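You operate a simulated robot arm through the tools that you are given. There is no shell and no other tool.

You run a simulated robot arm. Do the job below in one go: nothing can be reset, and whatever is moved stays where it is left.

Task
Pile some things up. At the end: the yellow glaze tin from the middle part of the machine bench is on the right end of the machine bench, with the blue clay dish from there on top of it and the beige medium prop on top of that; the green standing tile is on the right end of the machine bench; whatever was shut is shut again. Leave all else as you found it, and nothing knocked over. Set down upright: yellow glaze tin, green standing tile.

Only the result counts: the job must be done as asked and must still hold three seconds after the hand-in. Knocking over, shifting, dropping, spilling or breaking anything else fails it.

Robot
A 6-joint arm with a two-finger parallel gripper, fixed in place. Base frame: the origin is at the foot of the arm, x ahead of it, y to its left, z up; the work surface is at about z = 88. Readings come in cm, degrees, newtons and seconds.
With the tool pointing down near the work surface it reaches from about 26 to 66 cm from the base axis. Its first joint turns from -66.0 to 66.0 degrees. Payload 2.9 kg.
Tool frame: the origin (TCP) lies between the finger pads and is the grasp point; the fingertips stand 3 cm ahead of it; z points along the fingers, y is the line along which they close. The gripper opens to 11 cm. The fingers are 2 cm wide and 1 cm thick; the gripper's body (4.8 by 11.2 cm) begins 5.5 cm behind the TCP.
Orientation is that of the tool frame in the base frame, as a unit quaternion [w, x, y, z]. With the fingers straight down and closing along the base's y, the tool's x points along the base's -x, its y along +y and its z along -z.

Tools
- The arm moves only by the tool drive_tool. Its argument "increments" is a list of rows, each a list of 3 entries, a list of its own where there are three numbers: the shift along the base's x, y, z in units of 50 mm (1.0 is 50 mm), then the turn, a rotation vector about the base's x, y, z in units of 8 degrees (1.0 is 8 degrees), then the gripper command, from -1 (shut) to 1 (fully open), values between in proportion. In form: [[[tx, ty, tz], [rx, ry, rz], fingers], ...]. A call has 1 to 20 rows; each row shifts and turns the commanded pose from where the row before left it. A call with a number of a shift or a turn outside -1 to 1 is refused whole. Rows are played at 5 a second. More than 5 cm and 8.6 degrees between two rows, or a gripper value outside its range, and nothing of the call is played. Where a pose cannot be reached the arm comes as near as it can. A force on the tool above 40 N (or 10 N above the force at the start of the call, whichever is more), or a blocked arm, ends the call early, and 0.2 s more pass. The fingers move at their own pace (about 10.8 cm/s each) and stop on an object; they squeeze with about 29 N. The grip force told is the motor's: it shows also when the fingers shut on nothing. Time passes only in rows, and 0.2 s behind the last, so rows that do not move let the fingers close. It gives the time, the measured TCP pose, the force on the tool (base axes), the opening and the grip force at its end, in the units of the frame above (readings bear some noise), with the torque about the TCP (base axes, N m) and any sound that the robot's microphone picked up.
- Cameras (640 x 400 px; columns grow to the right, rows downward): "scene" is fixed at [7.96, 44.33, 137.18]; the picture's right is [-0.70, -0.71, 0.00], its down [-0.48, 0.47, -0.74] and it looks along [0.53, -0.52, -0.67] (base axes); focal length 256 px, centre (320, 200). "wrist" rides on the gripper at [7.2, 1.7, -10.3] in the tool frame; the picture's right is [-0.23, 0.97, 0.00], its down [-0.76, -0.18, -0.62] and it looks along [-0.61, -0.14, 0.78] (tool axes); focal length 222 px, centre (320, 200).
- grab_frame(camera): a new picture of that camera. No time passes.
- probe_pixels(camera, pixels): there is no depth. For up to 12 entries [column, row, z] of the newest picture of that camera ("zoom" is the newest enlarged one), the place [x, y] in the base frame at which the ray of that pixel passes the height z, good to about 0.2 cm. No time passes.
- close_up(camera, box): a new picture of the part [left, top, right, bottom] of that camera's present view, enlarged. No time passes.
- hand_in(): hands the job in; it is judged then, once.

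Open the gripper and draw the arm clear of the work before you hand the job in, unless the task says otherwise.

The tools are called after "Request:" as a command line: name --argument value ..., lists and objects as JSON in quotes. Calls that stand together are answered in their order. drive_tool: Moves the arm, as the interface text tells. Its arguments: {"type":"object","properties":{"increments":{"type":"array"}},"required":["increments"]} The other tools are called the same way: grab_frame (camera) takes a picture; probe_pixels (camera, pixels) gives the place at which the rays of pixels pass given heights; close_up (camera, box) takes an enlarged picture of a part of a camera's view; hand_in () hands the job in.

At the start:

```text
clock: 0.0
ee_pos: [36.71, 18.79, 118.9]
tcp_rot: [0.001, -0.001, 1.0, -0.001]
contact_force: [-0.5, -0.1, 0.3]
moment: [0.02, -0.02, -0.02]
gripper_width: 11.0
finger_force: 0.0
```

scene: 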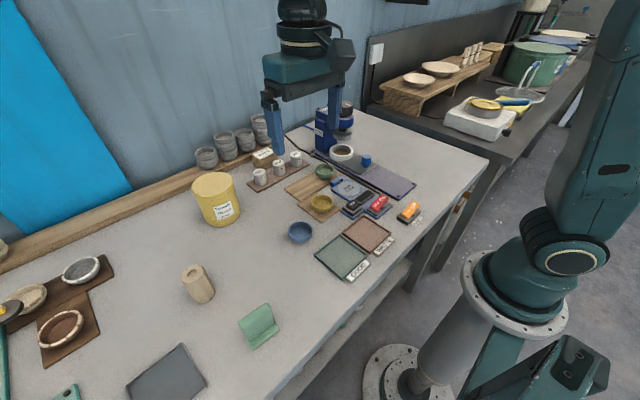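
wrist: 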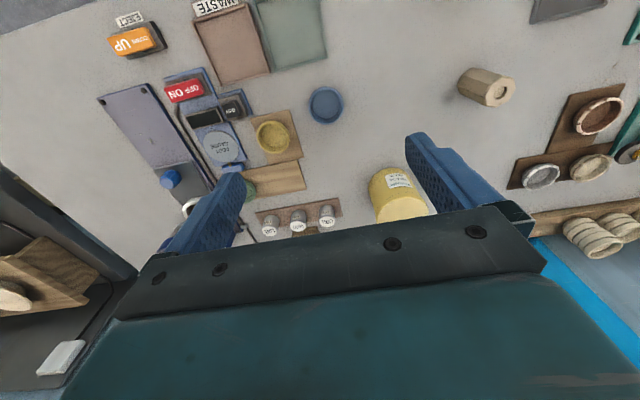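

I start by looking at the scene and wrist views in detail, to find the tin, dish, prop and tile.

Request:
close_up --camera "scene" --box '[180, 90, 440, 290]'

Request:
close_up --camera "scene" --box '[0, 200, 320, 400]'

Request:
close_up --camera "scene" --box '[350, 0, 640, 180]'

Request:
close_up --camera "wrist" --box '[0, 0, 360, 240]'

Request:
close_up --camera "wrist" --box '[360, 0, 640, 280]'

```text
2.00 times, centred on (310, 190) of scene
```

zoom: 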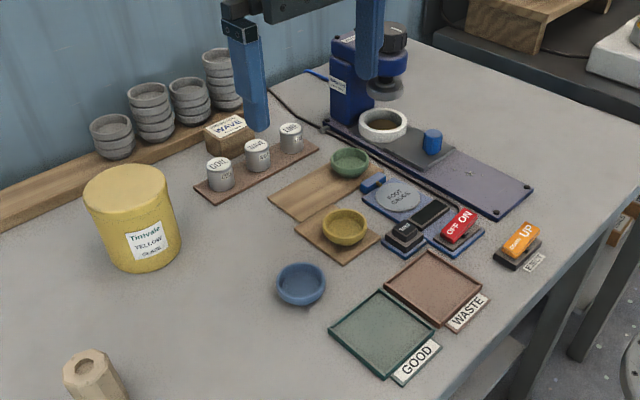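

```text
2.00 times, centred on (160, 300) of scene
```

zoom: 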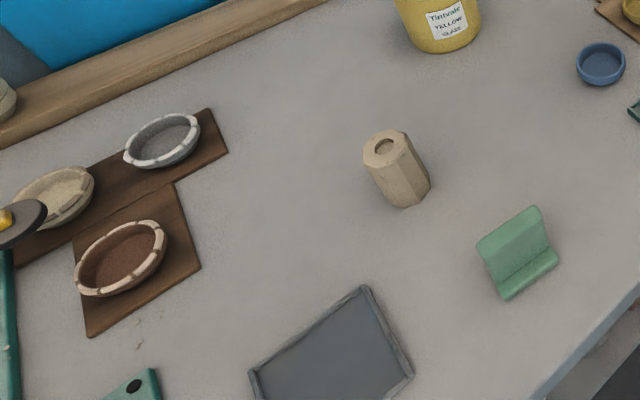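

```text
2.21 times, centred on (495, 90) of scene
```

zoom: 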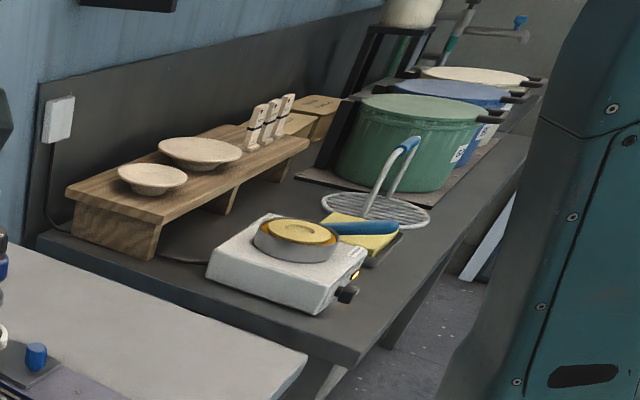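

```text
1.67 times, centred on (180, 120) of wrist
```

zoom: 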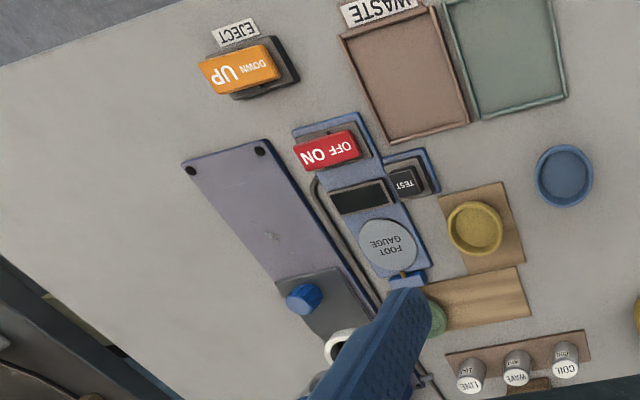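

```text
1.43 times, centred on (500, 140) of wrist
```

zoom: 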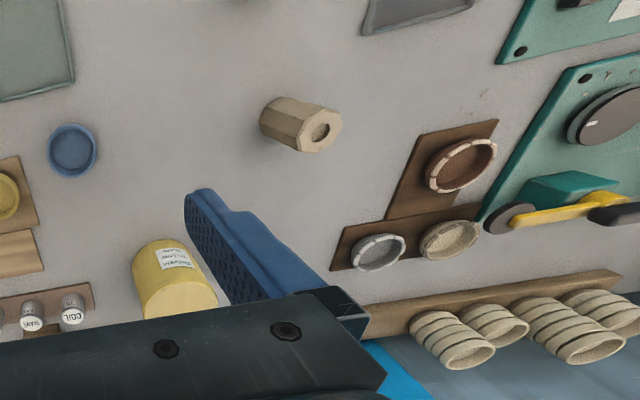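

The yellow tin (scene 217,200), blue dish (300,232), hexagonal prop (198,283) and green L-shaped tile (258,325) are visible. I probe their base points and the bench's corners.

Request:
grab_frame --camera "scene"

Request:
probe_pixels --camera "scene" --pixels '[[222, 226, 88], [300, 240, 88], [205, 300, 88], [258, 345, 88], [488, 160, 88], [350, 110, 88], [415, 190, 88], [318, 260, 88], [350, 280, 88], [260, 400, 88], [150, 400, 88], [410, 220, 88]]'

Request:
grab_frame --camera "wrist"

Request:
probe_pixels --camera "wrist" --pixels '[[326, 105, 88], [137, 40, 88], [0, 40, 88], [135, 270, 88], [100, 98, 88], [145, 85, 88], [230, 45, 88], [290, 35, 88], [272, 137, 88], [470, 90, 88], [390, 200, 88], [295, 215, 88]]'

```text
taken
```

scene: 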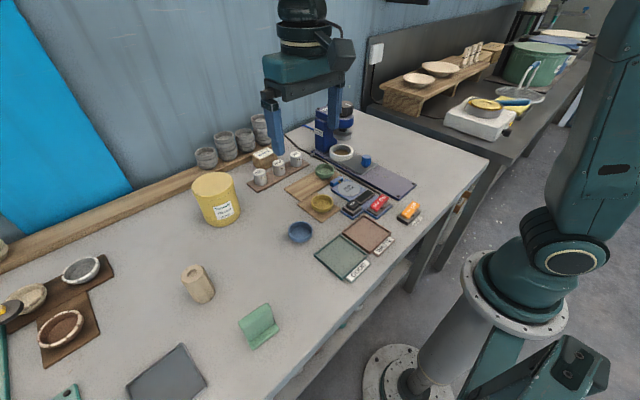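

```text
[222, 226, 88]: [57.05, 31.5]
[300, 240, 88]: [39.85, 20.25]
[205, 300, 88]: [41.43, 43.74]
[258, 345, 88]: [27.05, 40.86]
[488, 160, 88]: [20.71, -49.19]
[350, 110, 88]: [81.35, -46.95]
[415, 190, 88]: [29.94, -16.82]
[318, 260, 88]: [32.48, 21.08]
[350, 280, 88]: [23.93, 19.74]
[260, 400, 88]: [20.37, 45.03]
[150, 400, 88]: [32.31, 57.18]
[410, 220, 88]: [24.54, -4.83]
```

```text
taken
```

wrist: 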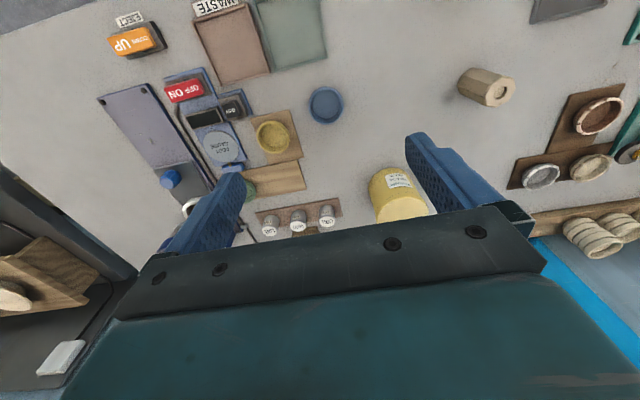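

```text
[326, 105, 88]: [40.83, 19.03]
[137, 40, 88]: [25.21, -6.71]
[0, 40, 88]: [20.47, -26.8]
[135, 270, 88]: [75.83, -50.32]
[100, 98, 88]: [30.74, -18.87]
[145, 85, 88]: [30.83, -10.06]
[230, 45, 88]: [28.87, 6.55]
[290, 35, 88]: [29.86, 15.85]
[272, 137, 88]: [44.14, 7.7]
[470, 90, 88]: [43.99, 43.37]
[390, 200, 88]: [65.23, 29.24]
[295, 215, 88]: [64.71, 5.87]
```

I need sizes: zooming on the tin to measure its diameter and height.

Request:
close_up --camera "scene" --box '[168, 155, 264, 240]'

Request:
close_up --camera "wrist" --box '[350, 150, 450, 230]'

```text
4.71 times, centred on (216, 198) of scene
```

zoom: 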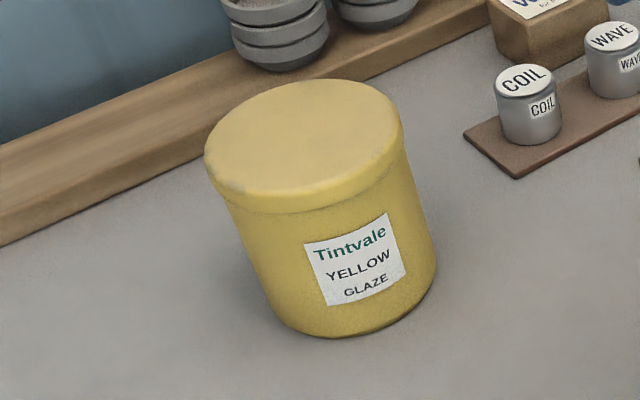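

```text
5.00 times, centred on (400, 190) of wrist
```

zoom: 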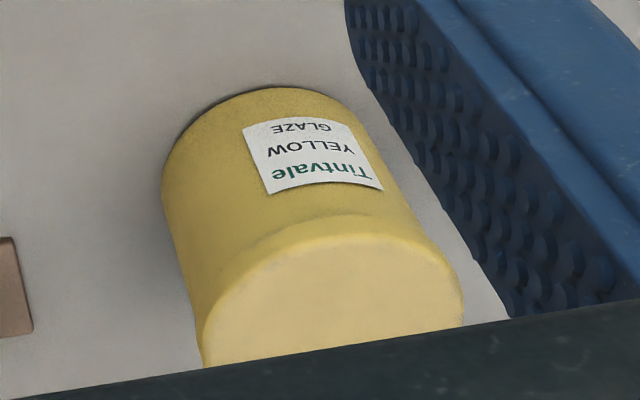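

The tin measures about 9.4 cm across and 10 cm tall, near (61, 29). Now I move the wrist camera, staying high, to look over the right end of the bench.

Request:
drive_tool --increments '[[[-0.2, -1, 0], [0, 0, 0], 1], [[-0.2, -1, 0], [0, 0, 0], 1], [[-0.2, -1, 0], [0, 0, 0], 1], [[-0.2, -1, 0], [0, 0, 0], 1], [[-0.1, -1, 0], [0, 0, 0], 1], [[-0.1, -1, 0], [0, 0, 0], 1], [[-0.1, -1, 0], [0, 0, 0], 1], [[0, -1, 0], [0, 0, 0], 1], [[0, 0, 0], [0, 0, 0], 1]]'

Request:
grab_frame --camera "wrist"

Request:
grab_frame --camera "scene"

```text
refused: row 1 steps farther than a row can; nothing moved
```

```text
taken
```

wrist: 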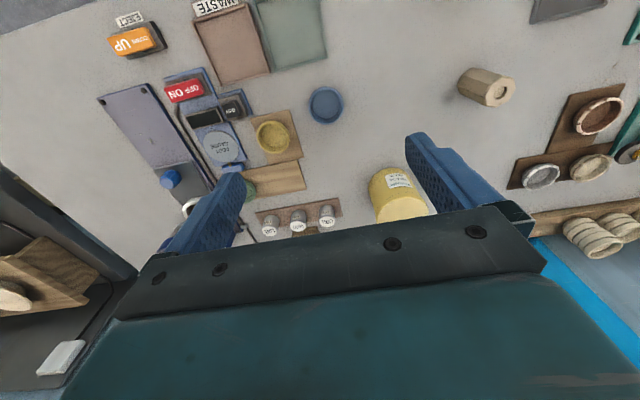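

```text
taken
```

scene: 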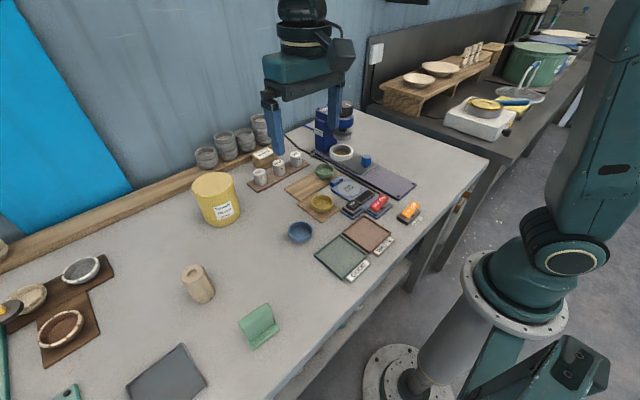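

The step length exceeded 5 cm in total, so I repeat with shorter steps.

Request:
drive_tool --increments '[[[-0.2, -0.95, 0], [0, 0, 0], 1], [[-0.2, -0.95, 0], [0, 0, 0], 1], [[-0.2, -0.95, 0], [0, 0, 0], 1], [[-0.2, -0.95, 0], [0, 0, 0], 1], [[-0.1, -0.95, 0], [0, 0, 0], 1], [[-0.1, -0.95, 0], [0, 0, 0], 1], [[-0.1, -0.95, 0], [0, 0, 0], 1], [[0, -0.95, 0], [0, 0, 0], 1], [[0, 0, 0], [0, 0, 0], 1]]'

Request:
grab_frame --camera "wrist"

Request:
grab_frame --camera "scene"

```text
clock: 2.0
ee_pos: [31.4, -19.47, 118.93]
tcp_rot: [0.0, 0.0, 1.0, -0.001]
contact_force: [0.1, -0.8, 0.0]
moment: [0.0, 0.02, 0.0]
gripper_width: 10.98
finger_force: 0.0
```

```text
taken
```

wrist: 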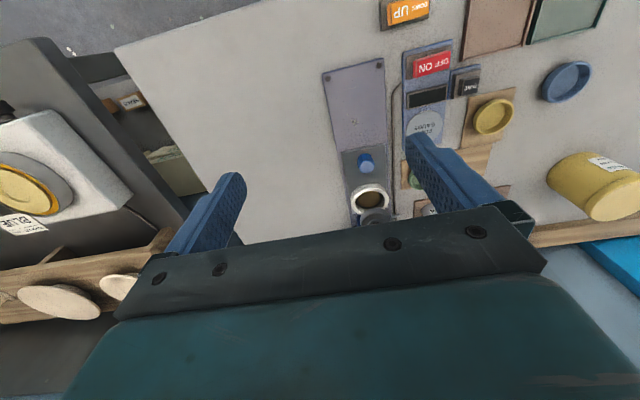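

```text
taken
```

scene: 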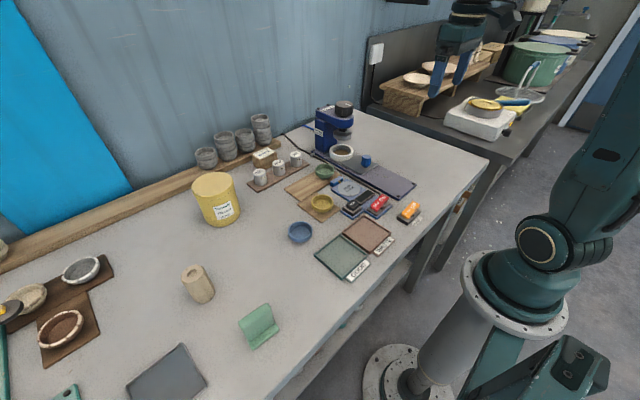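

The right end, to the right of the purple plate, is bare. I probe its outline, along with the dish and the shelf under the bench.

Request:
probe_pixels --camera "wrist" --pixels '[[115, 50, 88], [200, 195, 88], [323, 75, 88], [350, 215, 88], [240, 100, 88], [250, 180, 88], [338, 140, 88], [270, 10, 88]]'

Request:
close_up --camera "wrist" --box '[80, 30, 240, 210]'

Request:
close_up --camera "scene" --box '[380, 170, 500, 290]'

Request:
close_up --camera "scene" --box '[270, 200, 330, 260]'

```text
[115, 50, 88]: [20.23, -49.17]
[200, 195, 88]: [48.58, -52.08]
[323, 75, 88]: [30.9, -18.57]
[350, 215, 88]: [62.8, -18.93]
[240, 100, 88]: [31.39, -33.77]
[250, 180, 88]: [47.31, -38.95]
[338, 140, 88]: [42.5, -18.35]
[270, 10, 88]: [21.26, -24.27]
```

```text
2.22 times, centred on (160, 120) of wrist
```

zoom: 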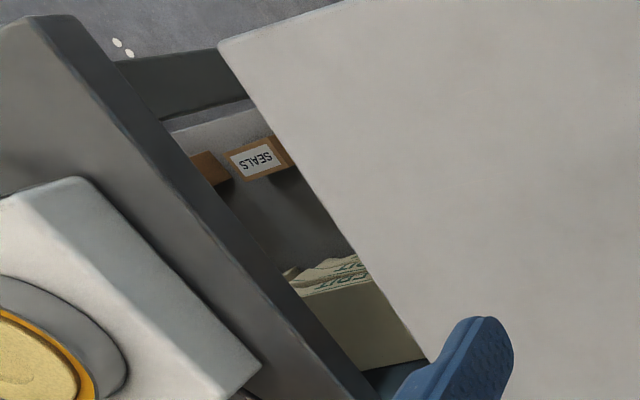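

```text
3.33 times, centred on (440, 230) of scene
```

zoom: 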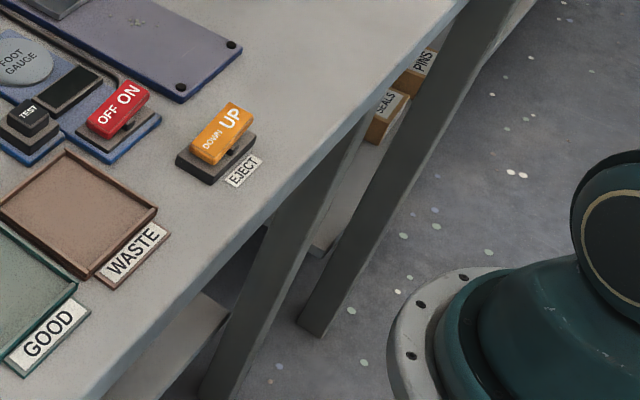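

```text
6.67 times, centred on (300, 230) of scene
```

zoom: 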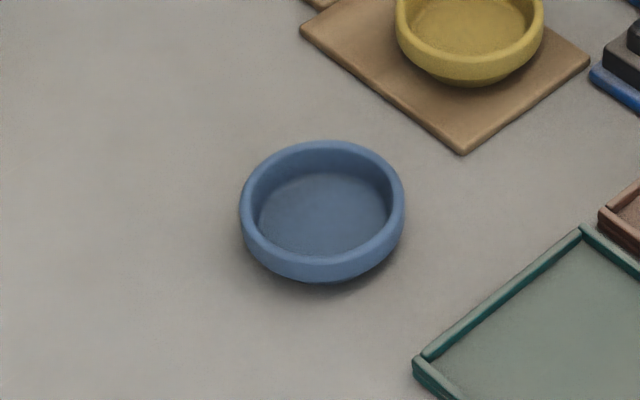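

The dish is about 6 cm across. Next I zoom on the prop and the tile in the scene view to size them.

Request:
close_up --camera "scene" --box '[160, 245, 240, 315]'

Request:
probe_pixels --camera "zoom" --pixels '[[320, 200, 88], [0, 0, 88]]'

Request:
close_up --camera "scene" --box '[220, 290, 300, 360]'

Request:
close_up --camera "scene" --box '[0, 230, 120, 400]'

```text
5.71 times, centred on (200, 280) of scene
```

zoom: 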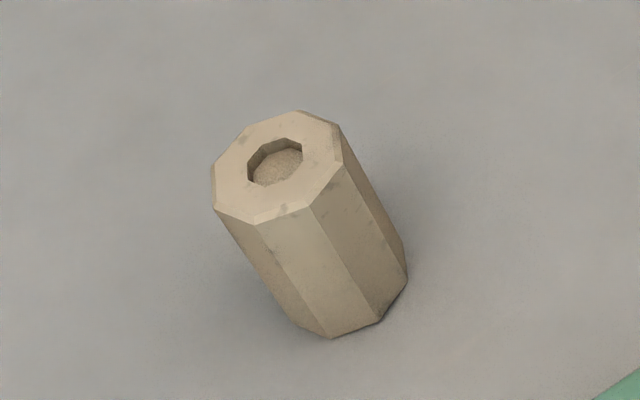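

```text
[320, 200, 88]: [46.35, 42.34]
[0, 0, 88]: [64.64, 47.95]
```

```text
5.71 times, centred on (260, 325) of scene
```

zoom: 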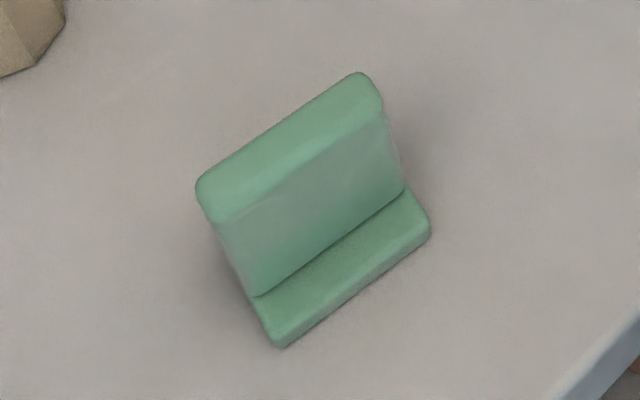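

```text
2.35 times, centred on (60, 315) of scene
```

zoom: 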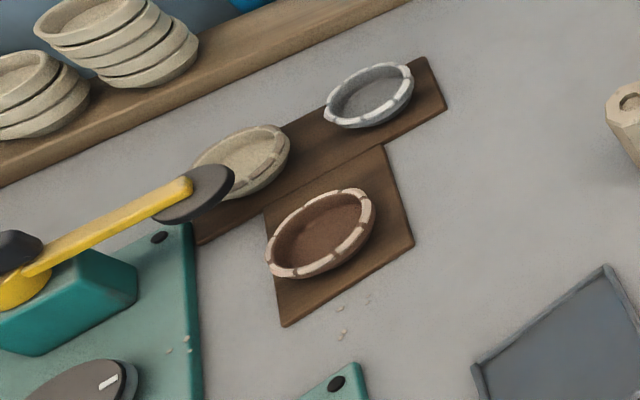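

Prop: about 4 cm octagon, standing, near (42.7, 42.8). Tile: L-shaped, about 5.3 cm long, near (29, 39) with its foot toward the robot. I move the wrist camera over that area for finer measuring.

Request:
drive_tool --increments '[[[0, 0.95, 0], [0, 0, 0], 1], [[0, 0.95, 0], [0, 0, 0], 1], [[0, 0.95, 0], [0, 0, 0], 1], [[0, 0.95, 0], [0, 0, 0], 1], [[0, 0.95, 0], [0, 0, 0], 1], [[0, 0.95, 0], [0, 0, 0], 1], [[0, 0.95, 0], [0, 0, 0], 1], [[0, 0.95, 0], [0, 0, 0], 1], [[0, 0.95, 0], [0, 0, 0], 1], [[0, 0.95, 0], [0, 0, 0], 1], [[-0.2, 0.9, 0], [0, 0, 0], 1], [[-0.2, 0.9, 0], [0, 0, 0], 1], [[0, 0.4, 0], [0, 0, 0], 1], [[0, 0, 0], [0, 0, 0], 1]]'

Request:
grab_frame --camera "wrist"

Request:
grab_frame --camera "scene"

```text
clock: 5.0
ee_pos: [29.33, 39.53, 118.76]
tcp_rot: [0.0, -0.001, 1.0, 0.0]
contact_force: [-0.6, -0.6, -0.1]
moment: [0.01, 0.02, -0.03]
gripper_width: 11.01
finger_force: 0.0
```

```text
taken
```

wrist: 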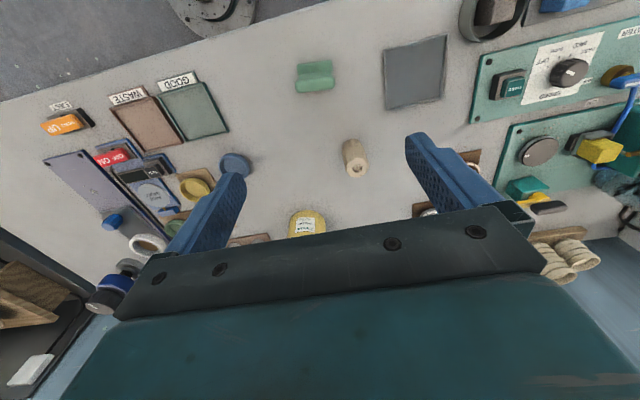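

```text
taken
```

scene: 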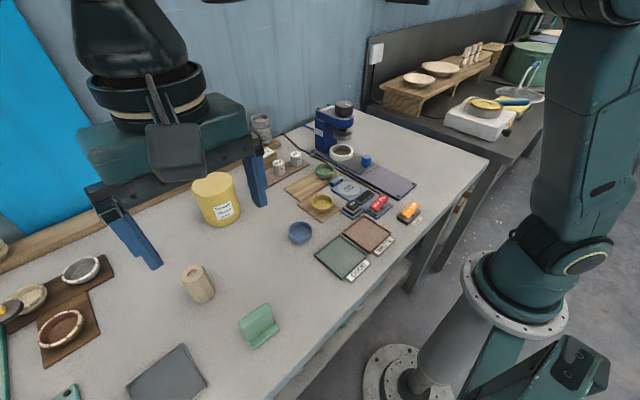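

The tile shows at wrist (315, 75) and the prop at (355, 158). I zoom in on each and probe.

Request:
close_up --camera "wrist" --box '[285, 50, 349, 90]'

Request:
close_up --camera "wrist" --box '[323, 130, 387, 190]'

Request:
probe_pixels --camera "wrist" --pixels '[[296, 65, 88], [334, 60, 88], [298, 90, 94.5], [334, 88, 94.5], [297, 79, 89], [334, 76, 89], [356, 168, 95.7], [352, 143, 88]]'

```text
10.00 times, centred on (317, 70) of wrist
```

zoom: 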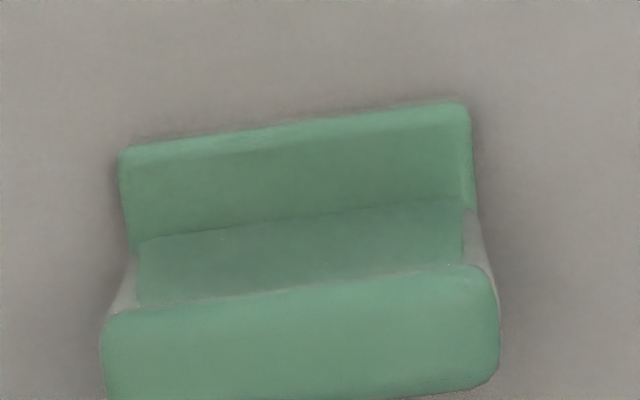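

```text
6.67 times, centred on (355, 160) of wrist
```

zoom: 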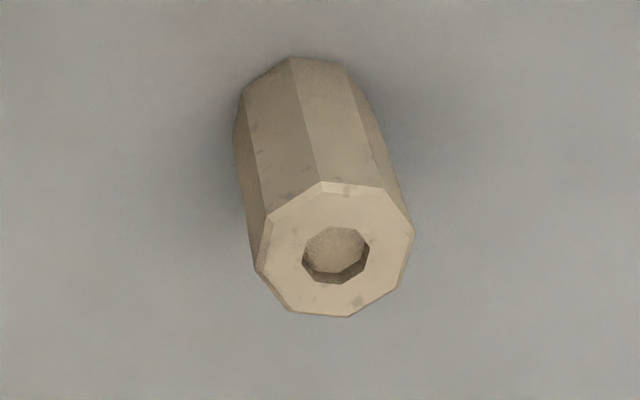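

```text
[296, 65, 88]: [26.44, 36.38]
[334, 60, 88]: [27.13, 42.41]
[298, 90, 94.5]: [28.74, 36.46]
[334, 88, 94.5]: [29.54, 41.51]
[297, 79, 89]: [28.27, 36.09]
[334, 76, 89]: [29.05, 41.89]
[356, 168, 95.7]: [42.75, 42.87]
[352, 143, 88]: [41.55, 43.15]
```

I take a slightly wider zoom of the tile so that all corners can be probed.

Request:
close_up --camera "wrist" --box '[275, 50, 355, 100]'

Request:
probe_pixels --camera "zoom" --pixels '[[160, 117, 89], [432, 82, 89], [178, 190, 89], [437, 165, 89], [145, 260, 94.5], [458, 222, 94.5], [155, 333, 94.5], [460, 300, 94.5]]'

```text
8.00 times, centred on (315, 75) of wrist
```

zoom: 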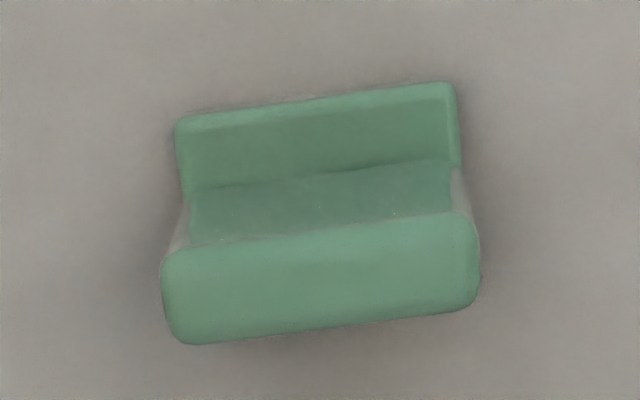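

```text
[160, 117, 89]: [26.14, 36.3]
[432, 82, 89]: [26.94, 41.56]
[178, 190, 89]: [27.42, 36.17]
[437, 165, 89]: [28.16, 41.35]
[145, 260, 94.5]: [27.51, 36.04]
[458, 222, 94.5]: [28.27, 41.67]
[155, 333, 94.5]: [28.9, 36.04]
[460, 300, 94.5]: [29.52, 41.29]
```

Slab top is centred near (28.5, 38.75), turned about −7.6° from y, top near z 94.5. I turn the tool, align and descend to just above the tile with the jaws at 8 cm.

Request:
drive_tool --increments '[[[-0.19, -0.15, 0], [0, 0, -0.95], 0.45], [[0, 0, -1], [0, 0, 0], 0.45], [[0, 0, -1], [0, 0, 0], 0.45], [[0, 0, -1], [0, 0, 0], 0.45], [[0, 0, -0.9], [0, 0, 0], 0.45], [[0, 0, 0], [0, 0, 0], 0.45]]'

Request:
grab_frame --camera "wrist"

Request:
grab_frame --camera "scene"

```text
clock: 6.4
ee_pos: [28.45, 38.74, 99.29]
tcp_rot: [-0.001, 0.066, 0.998, 0.0]
contact_force: [0.1, -1.1, 0.1]
moment: [0.01, -0.01, -0.03]
gripper_width: 7.99
finger_force: 0.0
```

```text
taken
```

wrist: 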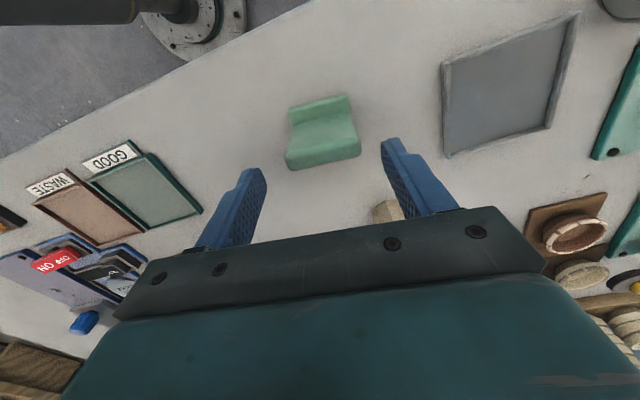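

```text
taken
```

scene: 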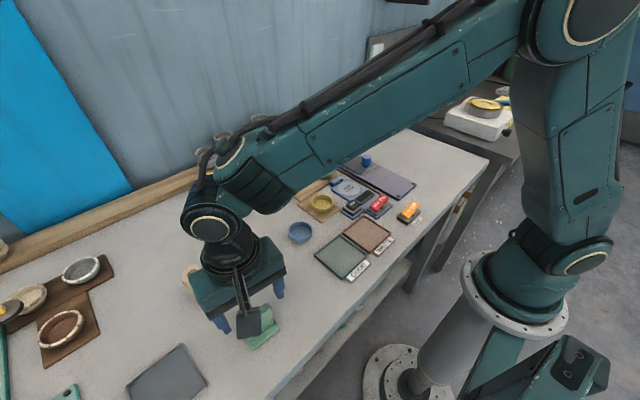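

I verify the tile's position relative to the jaws in this nearer view.

Request:
close_up --camera "wrist" --box '[264, 80, 392, 180]'

Request:
probe_pixels --camera "wrist" --pixels '[[286, 154, 94.5], [357, 140, 94.5], [290, 170, 94.5], [360, 156, 94.5], [290, 108, 89], [347, 95, 89]]'

```text
4.00 times, centred on (328, 130) of wrist
```

zoom: 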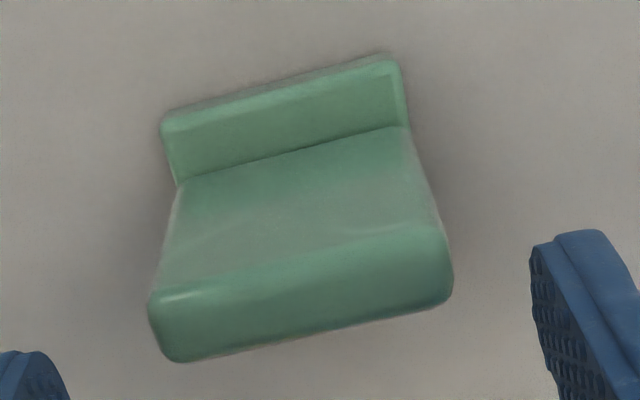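

```text
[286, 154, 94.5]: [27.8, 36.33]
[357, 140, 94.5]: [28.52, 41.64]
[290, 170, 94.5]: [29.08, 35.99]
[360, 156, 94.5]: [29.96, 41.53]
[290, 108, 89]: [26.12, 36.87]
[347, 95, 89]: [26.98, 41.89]
```

The tile is centred between the jaws at about (28.45, 38.8). I descend to z ≈ 91.8 and close.

Request:
drive_tool --increments '[[[0, 0.01, -0.5], [0, 0, 0], 0.45], [[0, 0, -0.5], [0, 0, 0], 0.45], [[0, 0, -0.48], [0, 0, 0], 0.45], [[0, 0, 0], [0, 0, 0], 0.45], [[0, 0, 0], [0, 0, 0.0], 0.1], [[0, 0, 0], [0, 0, 0], -0.1], [[0, 0, 0], [0, 0, 0], -1], [[0, 0, 0], [0, 0, 0], -1], [[0, 0, 0], [0, 0, 0], -1]]'

Request:
grab_frame --camera "wrist"

```text
clock: 8.4
ee_pos: [28.63, 38.72, 92.01]
tcp_rot: [0.0, 0.066, 0.998, 0.0]
contact_force: [0.1, 0.0, 0.6]
moment: [0.02, 0.02, -0.03]
gripper_width: 5.59
finger_force: 29.0
```

```text
taken
```

wrist: 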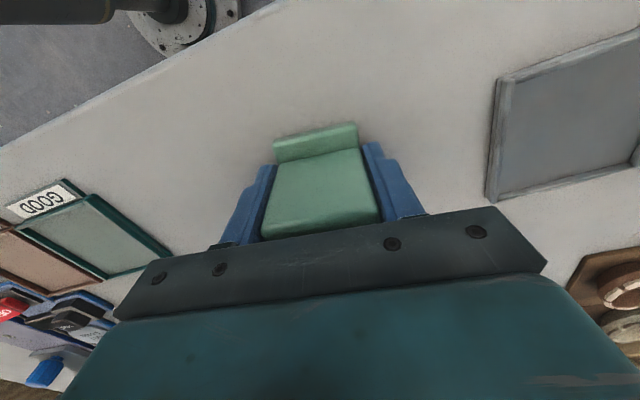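

The tile is held at 5.59 cm width. I lift it straight up and check.

Request:
drive_tool --increments '[[[0, 0, 0.3], [0, 0, 0], -1], [[0, 0, 0.6], [0, 0, 0], -1], [[0, 0, 0.9], [0, 0, 0], -1], [[0, 0, 0.9], [0, 0, 0], -1], [[0, 0, 0.9], [0, 0, 0], -1], [[0, 0, 0], [0, 0, 0], -1]]'

Request:
grab_frame --camera "wrist"

Request:
grab_frame --camera "scene"

```text
clock: 9.8
ee_pos: [28.17, 38.49, 110.03]
tcp_rot: [0.0, 0.066, 0.998, 0.0]
contact_force: [-0.4, 0.2, -1.0]
moment: [0.02, 0.01, -0.03]
gripper_width: 5.58
finger_force: 28.9
```

```text
taken
```

wrist: 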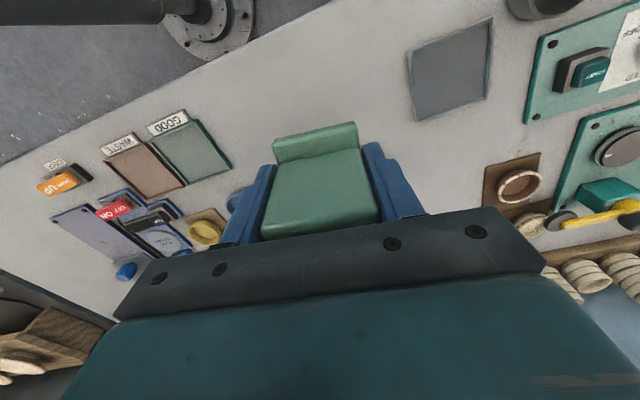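

```text
taken
```

scene: 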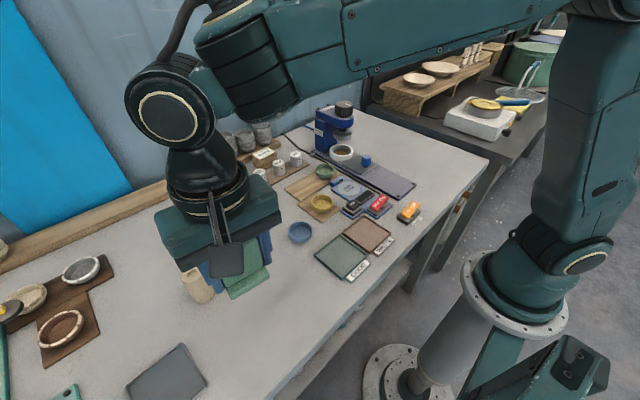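

The tile is firmly held and level. I carry it over to the right end at about (29, −29), bowing the path outward past the base.

Request:
drive_tool --increments '[[[0.12, -0.9, 0], [0, 0, 0], -1], [[0.12, -0.9, 0], [0, 0, 0], -1], [[0.12, -0.9, 0], [0, 0, 0], -1], [[0.12, -0.9, 0], [0, 0, 0], -1], [[0.12, -0.9, 0], [0, 0, 0], -1], [[0.12, -0.9, 0], [0, 0, 0], -1], [[0, -0.9, 0], [0, 0, 0], -1], [[0, -0.9, 0], [0, 0, 0], -1], [[0, -0.9, 0], [0, 0, 0], -1], [[-0.1, -0.9, 0], [0, 0, 0], -1], [[-0.1, -0.9, 0], [0, 0, 0], -1], [[-0.1, -0.9, 0], [0, 0, 0], -1], [[-0.1, -0.9, 0], [0, 0, 0], -1], [[-0.1, -0.9, 0], [0, 0, 0], -1], [[0, -0.9, 0], [0, 0, 0], -1], [[0, 0, 0], [0, 0, 0], -1], [[0, 0, 0], [0, 0, 0], -1]]'

Request:
grab_frame --camera "wrist"

Request:
grab_frame --camera "scene"

```text
clock: 13.4
ee_pos: [29.3, -28.86, 109.57]
tcp_rot: [0.0, 0.067, 0.998, 0.0]
contact_force: [-1.1, 0.0, -1.3]
moment: [0.01, -0.01, 0.0]
gripper_width: 5.56
finger_force: 28.9
```

```text
taken
```

wrist: 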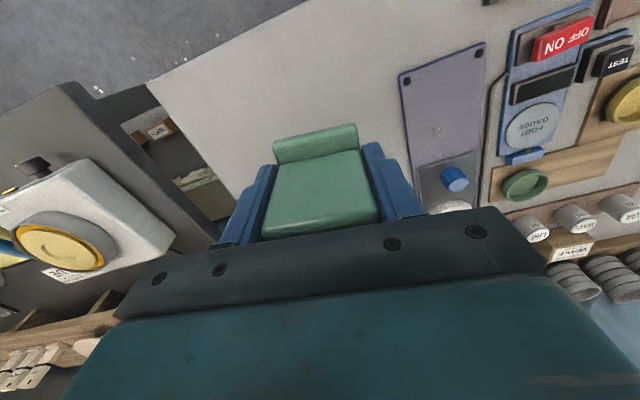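

```text
taken
```

scene: 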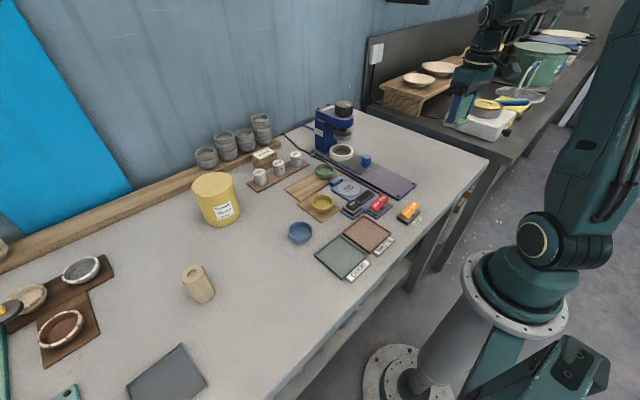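

Over the target, clear bench below. I descend to just above the bench.

Request:
drive_tool --increments '[[[0, 0, -0.9], [0, 0, 0], -1], [[0, 0, -0.9], [0, 0, 0], -1], [[0, 0, -0.9], [0, 0, 0], -1], [[0, 0, -0.5], [0, 0, 0], -1], [[0, 0, -0.25], [0, 0, 0], -1], [[0, 0, 0], [0, 0, 0], -1], [[0, 0, 0], [0, 0, 0], -1]]'

Request:
grab_frame --camera "wrist"

Request:
grab_frame --camera "scene"

```text
clock: 15.0
ee_pos: [29.11, -28.99, 92.85]
tcp_rot: [0.0, 0.066, 0.998, 0.0]
contact_force: [0.0, -0.1, -0.9]
moment: [0.01, 0.05, 0.0]
gripper_width: 5.58
finger_force: 29.1
```

```text
taken
```

wrist: 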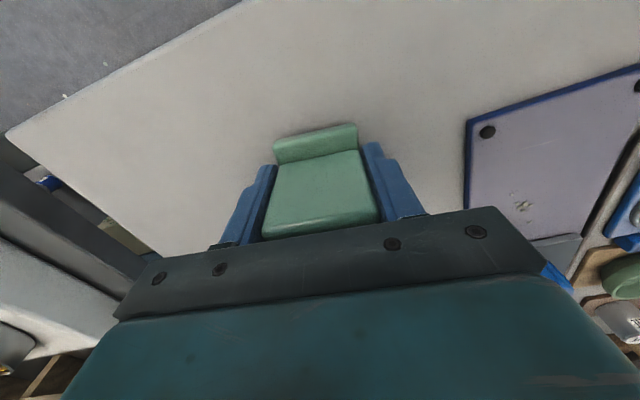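

```text
taken
```

scene: 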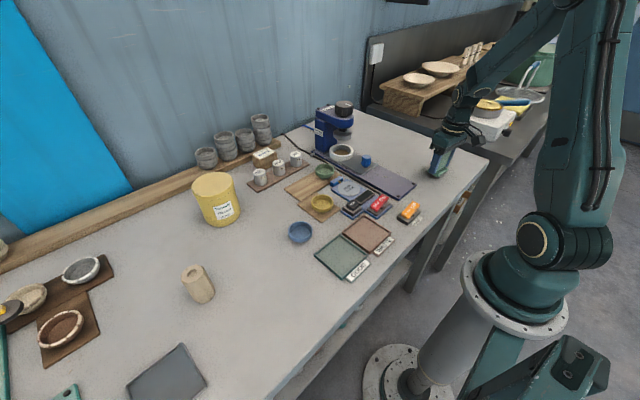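

Tile about 0.8 cm above the bench. I lower it in small steps watching the force.

Request:
drive_tool --increments '[[[0, 0, -0.06], [0, 0, 0], -1], [[0, 0, -0.05], [0, 0, 0], -1], [[0, 0, 0], [0, 0, 0], -1]]'

Request:
drive_tool --increments '[[[0, 0, -0.03], [0, 0, 0], -1], [[0, 0, 0], [0, 0, 0], -1]]'

Request:
drive_tool --increments '[[[0, 0, -0.02], [0, 0, 0], -1], [[0, 0, 0], [0, 0, 0], -1]]'

```text
clock: 15.8
ee_pos: [29.18, -28.97, 92.19]
tcp_rot: [0.0, 0.066, 0.998, 0.0]
contact_force: [0.4, -0.3, 0.2]
moment: [-0.01, 0.01, -0.01]
gripper_width: 5.57
finger_force: 29.3
```

```text
clock: 16.4
ee_pos: [29.19, -28.87, 91.95]
tcp_rot: [0.0, 0.066, 0.998, 0.0]
contact_force: [-0.1, -0.7, -1.2]
moment: [0.04, -0.01, 0.02]
gripper_width: 5.57
finger_force: 29.1
```

```text
clock: 17.0
ee_pos: [29.28, -28.88, 91.76]
tcp_rot: [0.0, 0.067, 0.998, 0.0]
contact_force: [-3.4, 2.8, 11.5]
moment: [0.16, 0.1, 0.05]
gripper_width: 5.58
finger_force: 28.9
```

The bench is felt (11.5 N). I ease up a hair, then open the fingers to 8 cm and lift away.

Request:
drive_tool --increments '[[[0, 0, 0.012], [0, 0, 0], -1], [[0, 0, 0], [0, 0, 0], 0.1], [[0, 0, 0], [0, 0, 0], 0.25], [[0, 0, 0], [0, 0, 0], 0.45], [[0, 0, 0], [0, 0, 0], 0.45], [[0, 0, 0.4], [0, 0, 0], 0.45], [[0, 0, 0.9], [0, 0, 0], 0.45], [[0, 0, 0.9], [0, 0, 0], 0.45], [[0, 0, 0.9], [0, 0, 0], 0.45], [[0, 0, 0.9], [0, 0, 0], 0.45], [[0, 0, 0], [0, 0, 0], 1]]'

Request:
grab_frame --camera "wrist"

Request:
grab_frame --camera "scene"

```text
clock: 19.4
ee_pos: [29.3, -29.12, 112.22]
tcp_rot: [0.001, 0.066, 0.998, 0.0]
contact_force: [-0.2, 0.8, -0.5]
moment: [-0.04, -0.03, 0.0]
gripper_width: 11.01
finger_force: 0.0
```

```text
taken
```

wrist: 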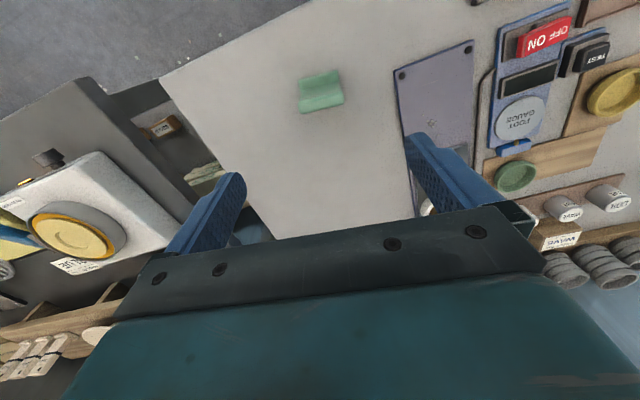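

```text
taken
```

scene: 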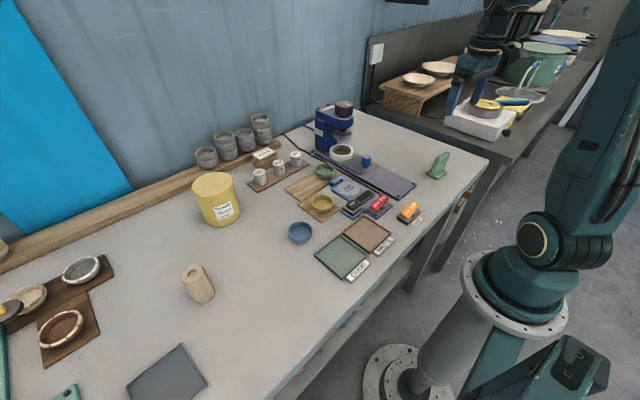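

The tile stands at the right end (scene 438,165). Now I move toward the tin, turning the tool so that the jaws close tangentially, and view it up close.

Request:
drive_tool --increments '[[[0.1, 0.9, 0.1], [0, 0, 0], 1], [[0.1, 0.9, 0.1], [0, 0, 0], 1], [[0.3, 0.85, 0.1], [0, 0, 0.4], 1], [[0.3, 0.85, 0.1], [0, 0, 0.4], 1], [[0.4, 0.85, 0], [0, 0, 0.4], 1], [[0.4, 0.85, 0], [0, 0, 0.4], 1], [[0.4, 0.85, 0], [0, 0, 0.4], 1], [[0.4, 0.85, 0], [0, 0, 0.4], 1], [[0.4, 0.85, 0], [0, 0, 0.4], 1], [[0.4, 0.85, 0], [0, 0, 0.4], 1], [[0.4, 0.85, 0], [0, 0, 0.4], 1], [[0.3, 0.7, 0], [0, 0, 0.47], 1], [[0, 0, 0], [0, 0, 0], 1]]'

Request:
grab_frame --camera "wrist"

Request:
grab_frame --camera "scene"

```text
clock: 22.2
ee_pos: [48.51, 22.13, 114.18]
tcp_rot: [0.0, -0.216, 0.976, -0.001]
contact_force: [0.4, -0.3, 0.3]
moment: [-0.02, 0.02, 0.03]
gripper_width: 10.99
finger_force: 0.0
```

```text
taken
```

wrist: 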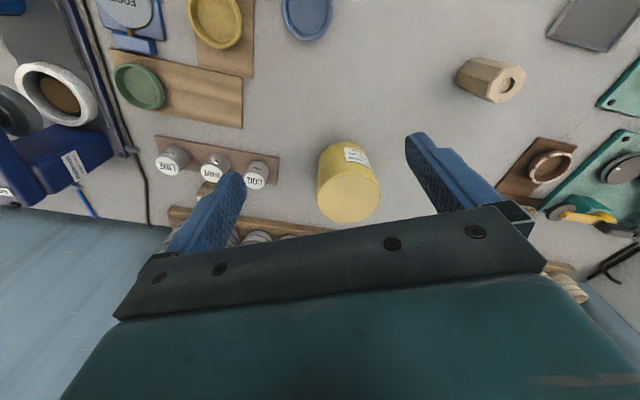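

```text
taken
```

scene: 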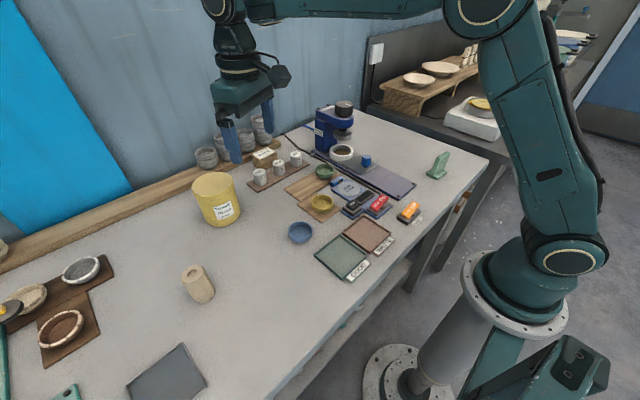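

The tin is at wrist (348, 185), fully visible. I zoom and probe its lid rim and base.

Request:
close_up --camera "wrist" --box '[300, 130, 396, 230]'

Request:
probe_pixels --camera "zoom" --pixels '[[182, 260, 98.2], [446, 225, 98.2], [300, 185, 98.2], [335, 365, 98.2], [290, 45, 88], [320, 272, 98.2]]'

```text
4.00 times, centred on (348, 180) of wrist
```

zoom: 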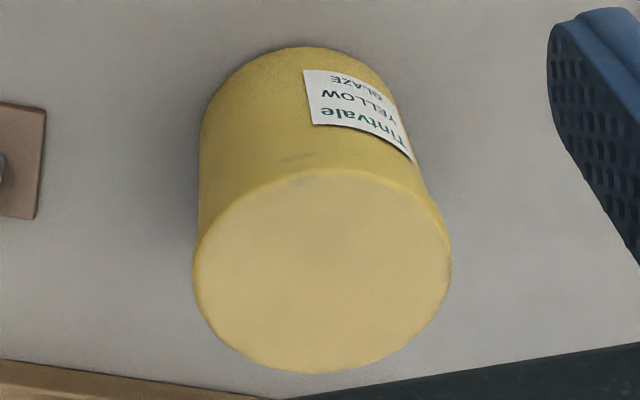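

```text
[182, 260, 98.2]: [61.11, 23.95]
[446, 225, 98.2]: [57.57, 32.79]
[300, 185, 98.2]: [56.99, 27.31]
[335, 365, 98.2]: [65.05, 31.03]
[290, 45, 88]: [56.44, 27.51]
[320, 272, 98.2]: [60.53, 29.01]
```

The lid centre is at about (60.7, 29.1), 67 cm out, so I tilt the fingers outward by 10° and come to a hover above the lid for checking.

Request:
drive_tool --increments '[[[0, 0, 0], [0.27, -0.564, 0], 1], [[0, 0, 0], [0.27, -0.564, 0], 1], [[0.61, 0.35, -0.4], [0, 0, 0], 1], [[0.61, 0.35, -0.4], [0, 0, 0], 1], [[0.61, 0.35, -0.4], [0, 0, 0], 1], [[0.61, 0.35, -0.4], [0, 0, 0], 1], [[0, 0, 0], [0, 0, 0], 1]]'

Request:
grab_frame --camera "wrist"

Request:
grab_frame --camera "scene"

```text
clock: 23.8
ee_pos: [60.77, 28.71, 106.22]
tcp_rot: [0.084, -0.216, 0.973, 0.02]
contact_force: [0.4, -0.4, 0.5]
moment: [0.0, 0.05, 0.0]
gripper_width: 10.99
finger_force: 0.2
```

```text
taken
```

wrist: 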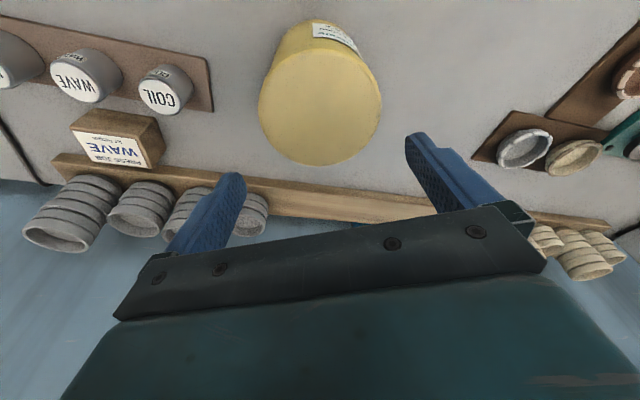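

```text
taken
```

scene: 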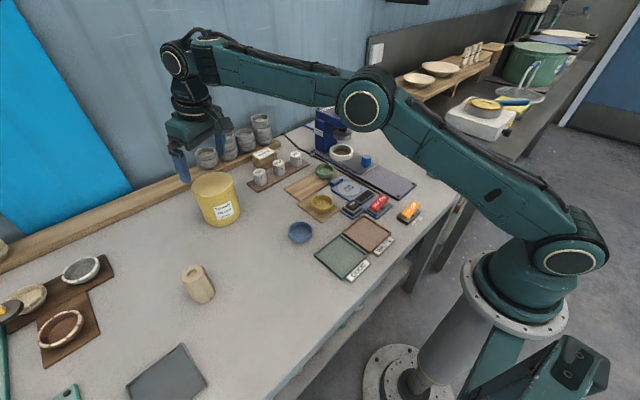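

I probe the lid circle in this nearer view to fix the centre.

Request:
probe_pixels --camera "wrist" --pixels '[[258, 108, 98.2], [382, 102, 98.2], [318, 50, 98.2], [320, 166, 98.2], [320, 106, 98.2], [320, 106, 98.7]]'

Request:
close_up --camera "wrist" --box '[240, 10, 400, 180]'

Request:
close_up --camera "scene" --box '[150, 100, 270, 240]'

```text
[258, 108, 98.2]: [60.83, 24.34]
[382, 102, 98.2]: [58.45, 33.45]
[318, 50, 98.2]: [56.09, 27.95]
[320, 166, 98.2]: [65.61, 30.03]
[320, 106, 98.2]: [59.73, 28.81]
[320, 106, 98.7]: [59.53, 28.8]
```

```text
2.35 times, centred on (320, 95) of wrist
```

zoom: 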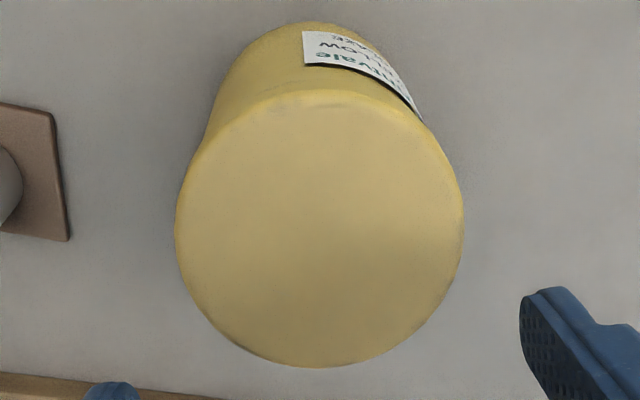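

```text
2.86 times, centred on (210, 170) of scene
```

zoom: 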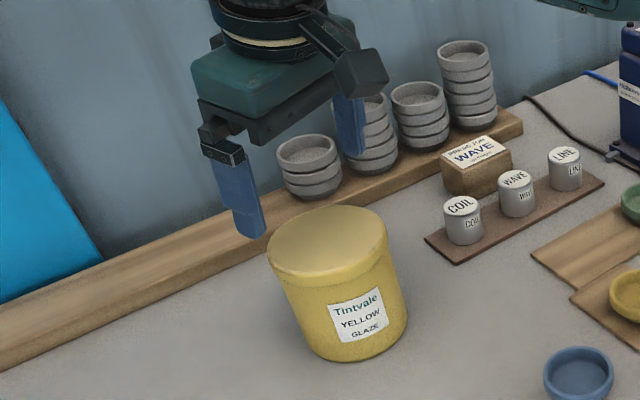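

Lid centre is about 0.35 cm off tangentially, so I correct by (−0.37, +0.21) cm and lower until the fingertips are at lid level, then check.

Request:
drive_tool --increments '[[[-0.074, 0.042, -0.4], [0, 0, 0], 1], [[0, 0, -0.5], [0, 0, 0], 1], [[0, 0, 0], [0, 0, 0], 1]]'

Request:
close_up --camera "wrist" --box '[200, 20, 480, 240]'

Request:
close_up --camera "scene" --box '[150, 120, 270, 240]'

```text
clock: 24.6
ee_pos: [60.71, 28.97, 101.58]
tcp_rot: [0.084, -0.216, 0.973, 0.02]
contact_force: [0.6, 0.5, -0.3]
moment: [-0.03, 0.0, 0.03]
gripper_width: 11.0
finger_force: 0.0
```

```text
1.82 times, centred on (340, 130) of wrist
```

zoom: 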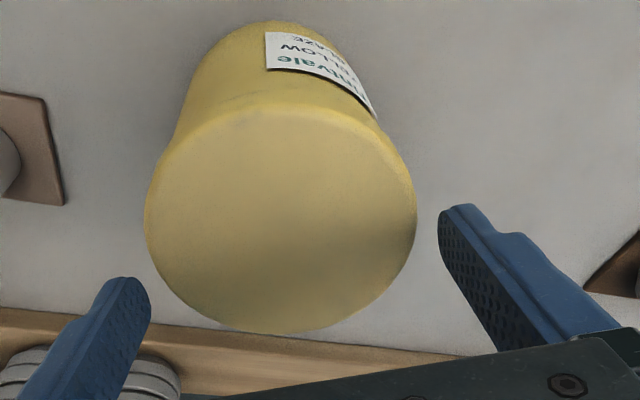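

```text
3.33 times, centred on (210, 180) of scene
```

zoom: 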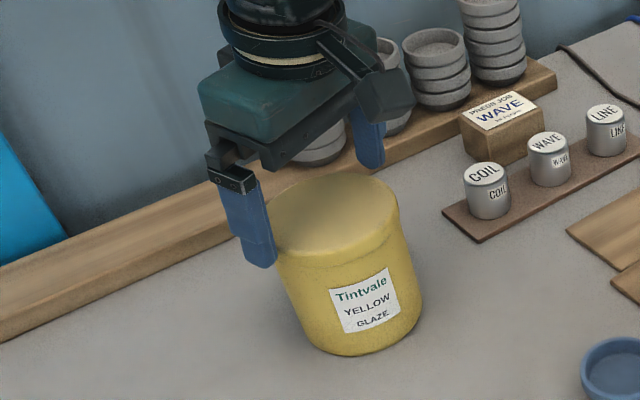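

The fingers appear somewhat outboard of the lid's centre. I probe the rim and the fingertips in this same view to compare them directly.

Request:
grab_frame --camera "wrist"

Request:
probe_pixels --camera "wrist" --pixels '[[245, 179, 98.5], [403, 146, 98.5], [320, 163, 98.5], [300, 78, 98.3], [315, 203, 98.3], [244, 135, 98.3], [393, 138, 98.3], [320, 145, 98.3]]'

```text
taken
```

wrist: 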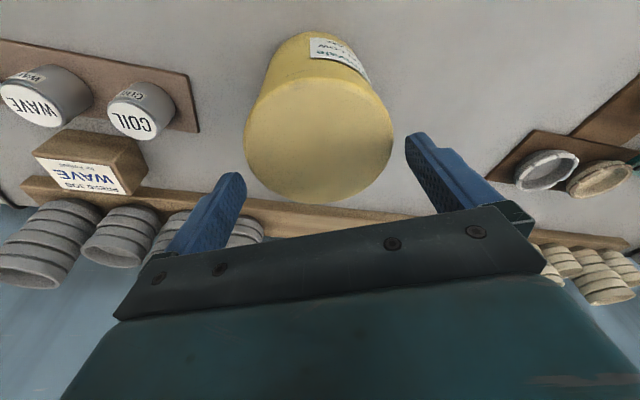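

```text
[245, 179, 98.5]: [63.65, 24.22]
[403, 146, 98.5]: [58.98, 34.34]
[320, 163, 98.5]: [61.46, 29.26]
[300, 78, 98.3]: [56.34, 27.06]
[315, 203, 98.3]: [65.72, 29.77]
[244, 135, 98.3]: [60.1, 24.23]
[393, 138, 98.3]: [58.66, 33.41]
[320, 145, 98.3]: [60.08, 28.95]
```

Fitting a circle gives lid centre (60.85, 29.05) with radius about 4.8, and the TCP by the same probe at (60.99, 29.04), which is well centred. I descend around the tin to z ≈ 94.4.

Request:
drive_tool --increments '[[[-0.02, 0, -0.3], [0, 0, 0], 1], [[0, 0, -0.4], [0, 0, 0], 1], [[0, 0, -0.4], [0, 0, 0], 1], [[0, 0, -0.32], [0, 0, 0], 1], [[0, 0, 0], [0, 0, 0], 1]]'

Request:
grab_frame --camera "wrist"

Request:
close_up --camera "scene" --box '[150, 120, 270, 240]'

```text
clock: 25.8
ee_pos: [60.55, 29.2, 94.46]
tcp_rot: [0.085, -0.216, 0.973, 0.019]
contact_force: [0.5, 0.7, -0.5]
moment: [-0.02, 0.01, 0.0]
gripper_width: 11.0
finger_force: 0.0
```

```text
taken
```

wrist: 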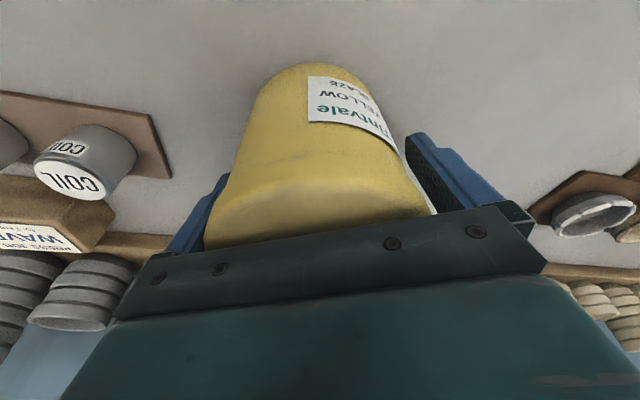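

```text
3.33 times, centred on (210, 180) of scene
```

zoom: 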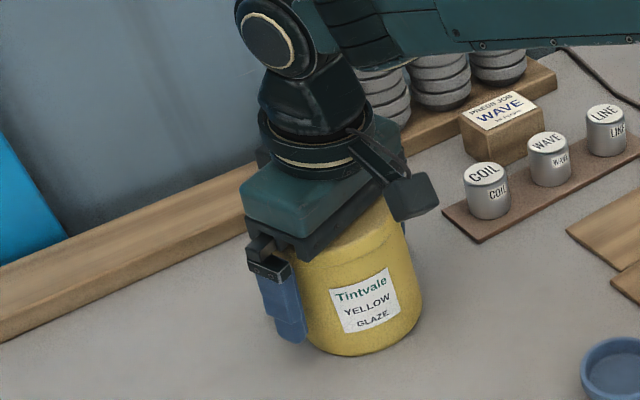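

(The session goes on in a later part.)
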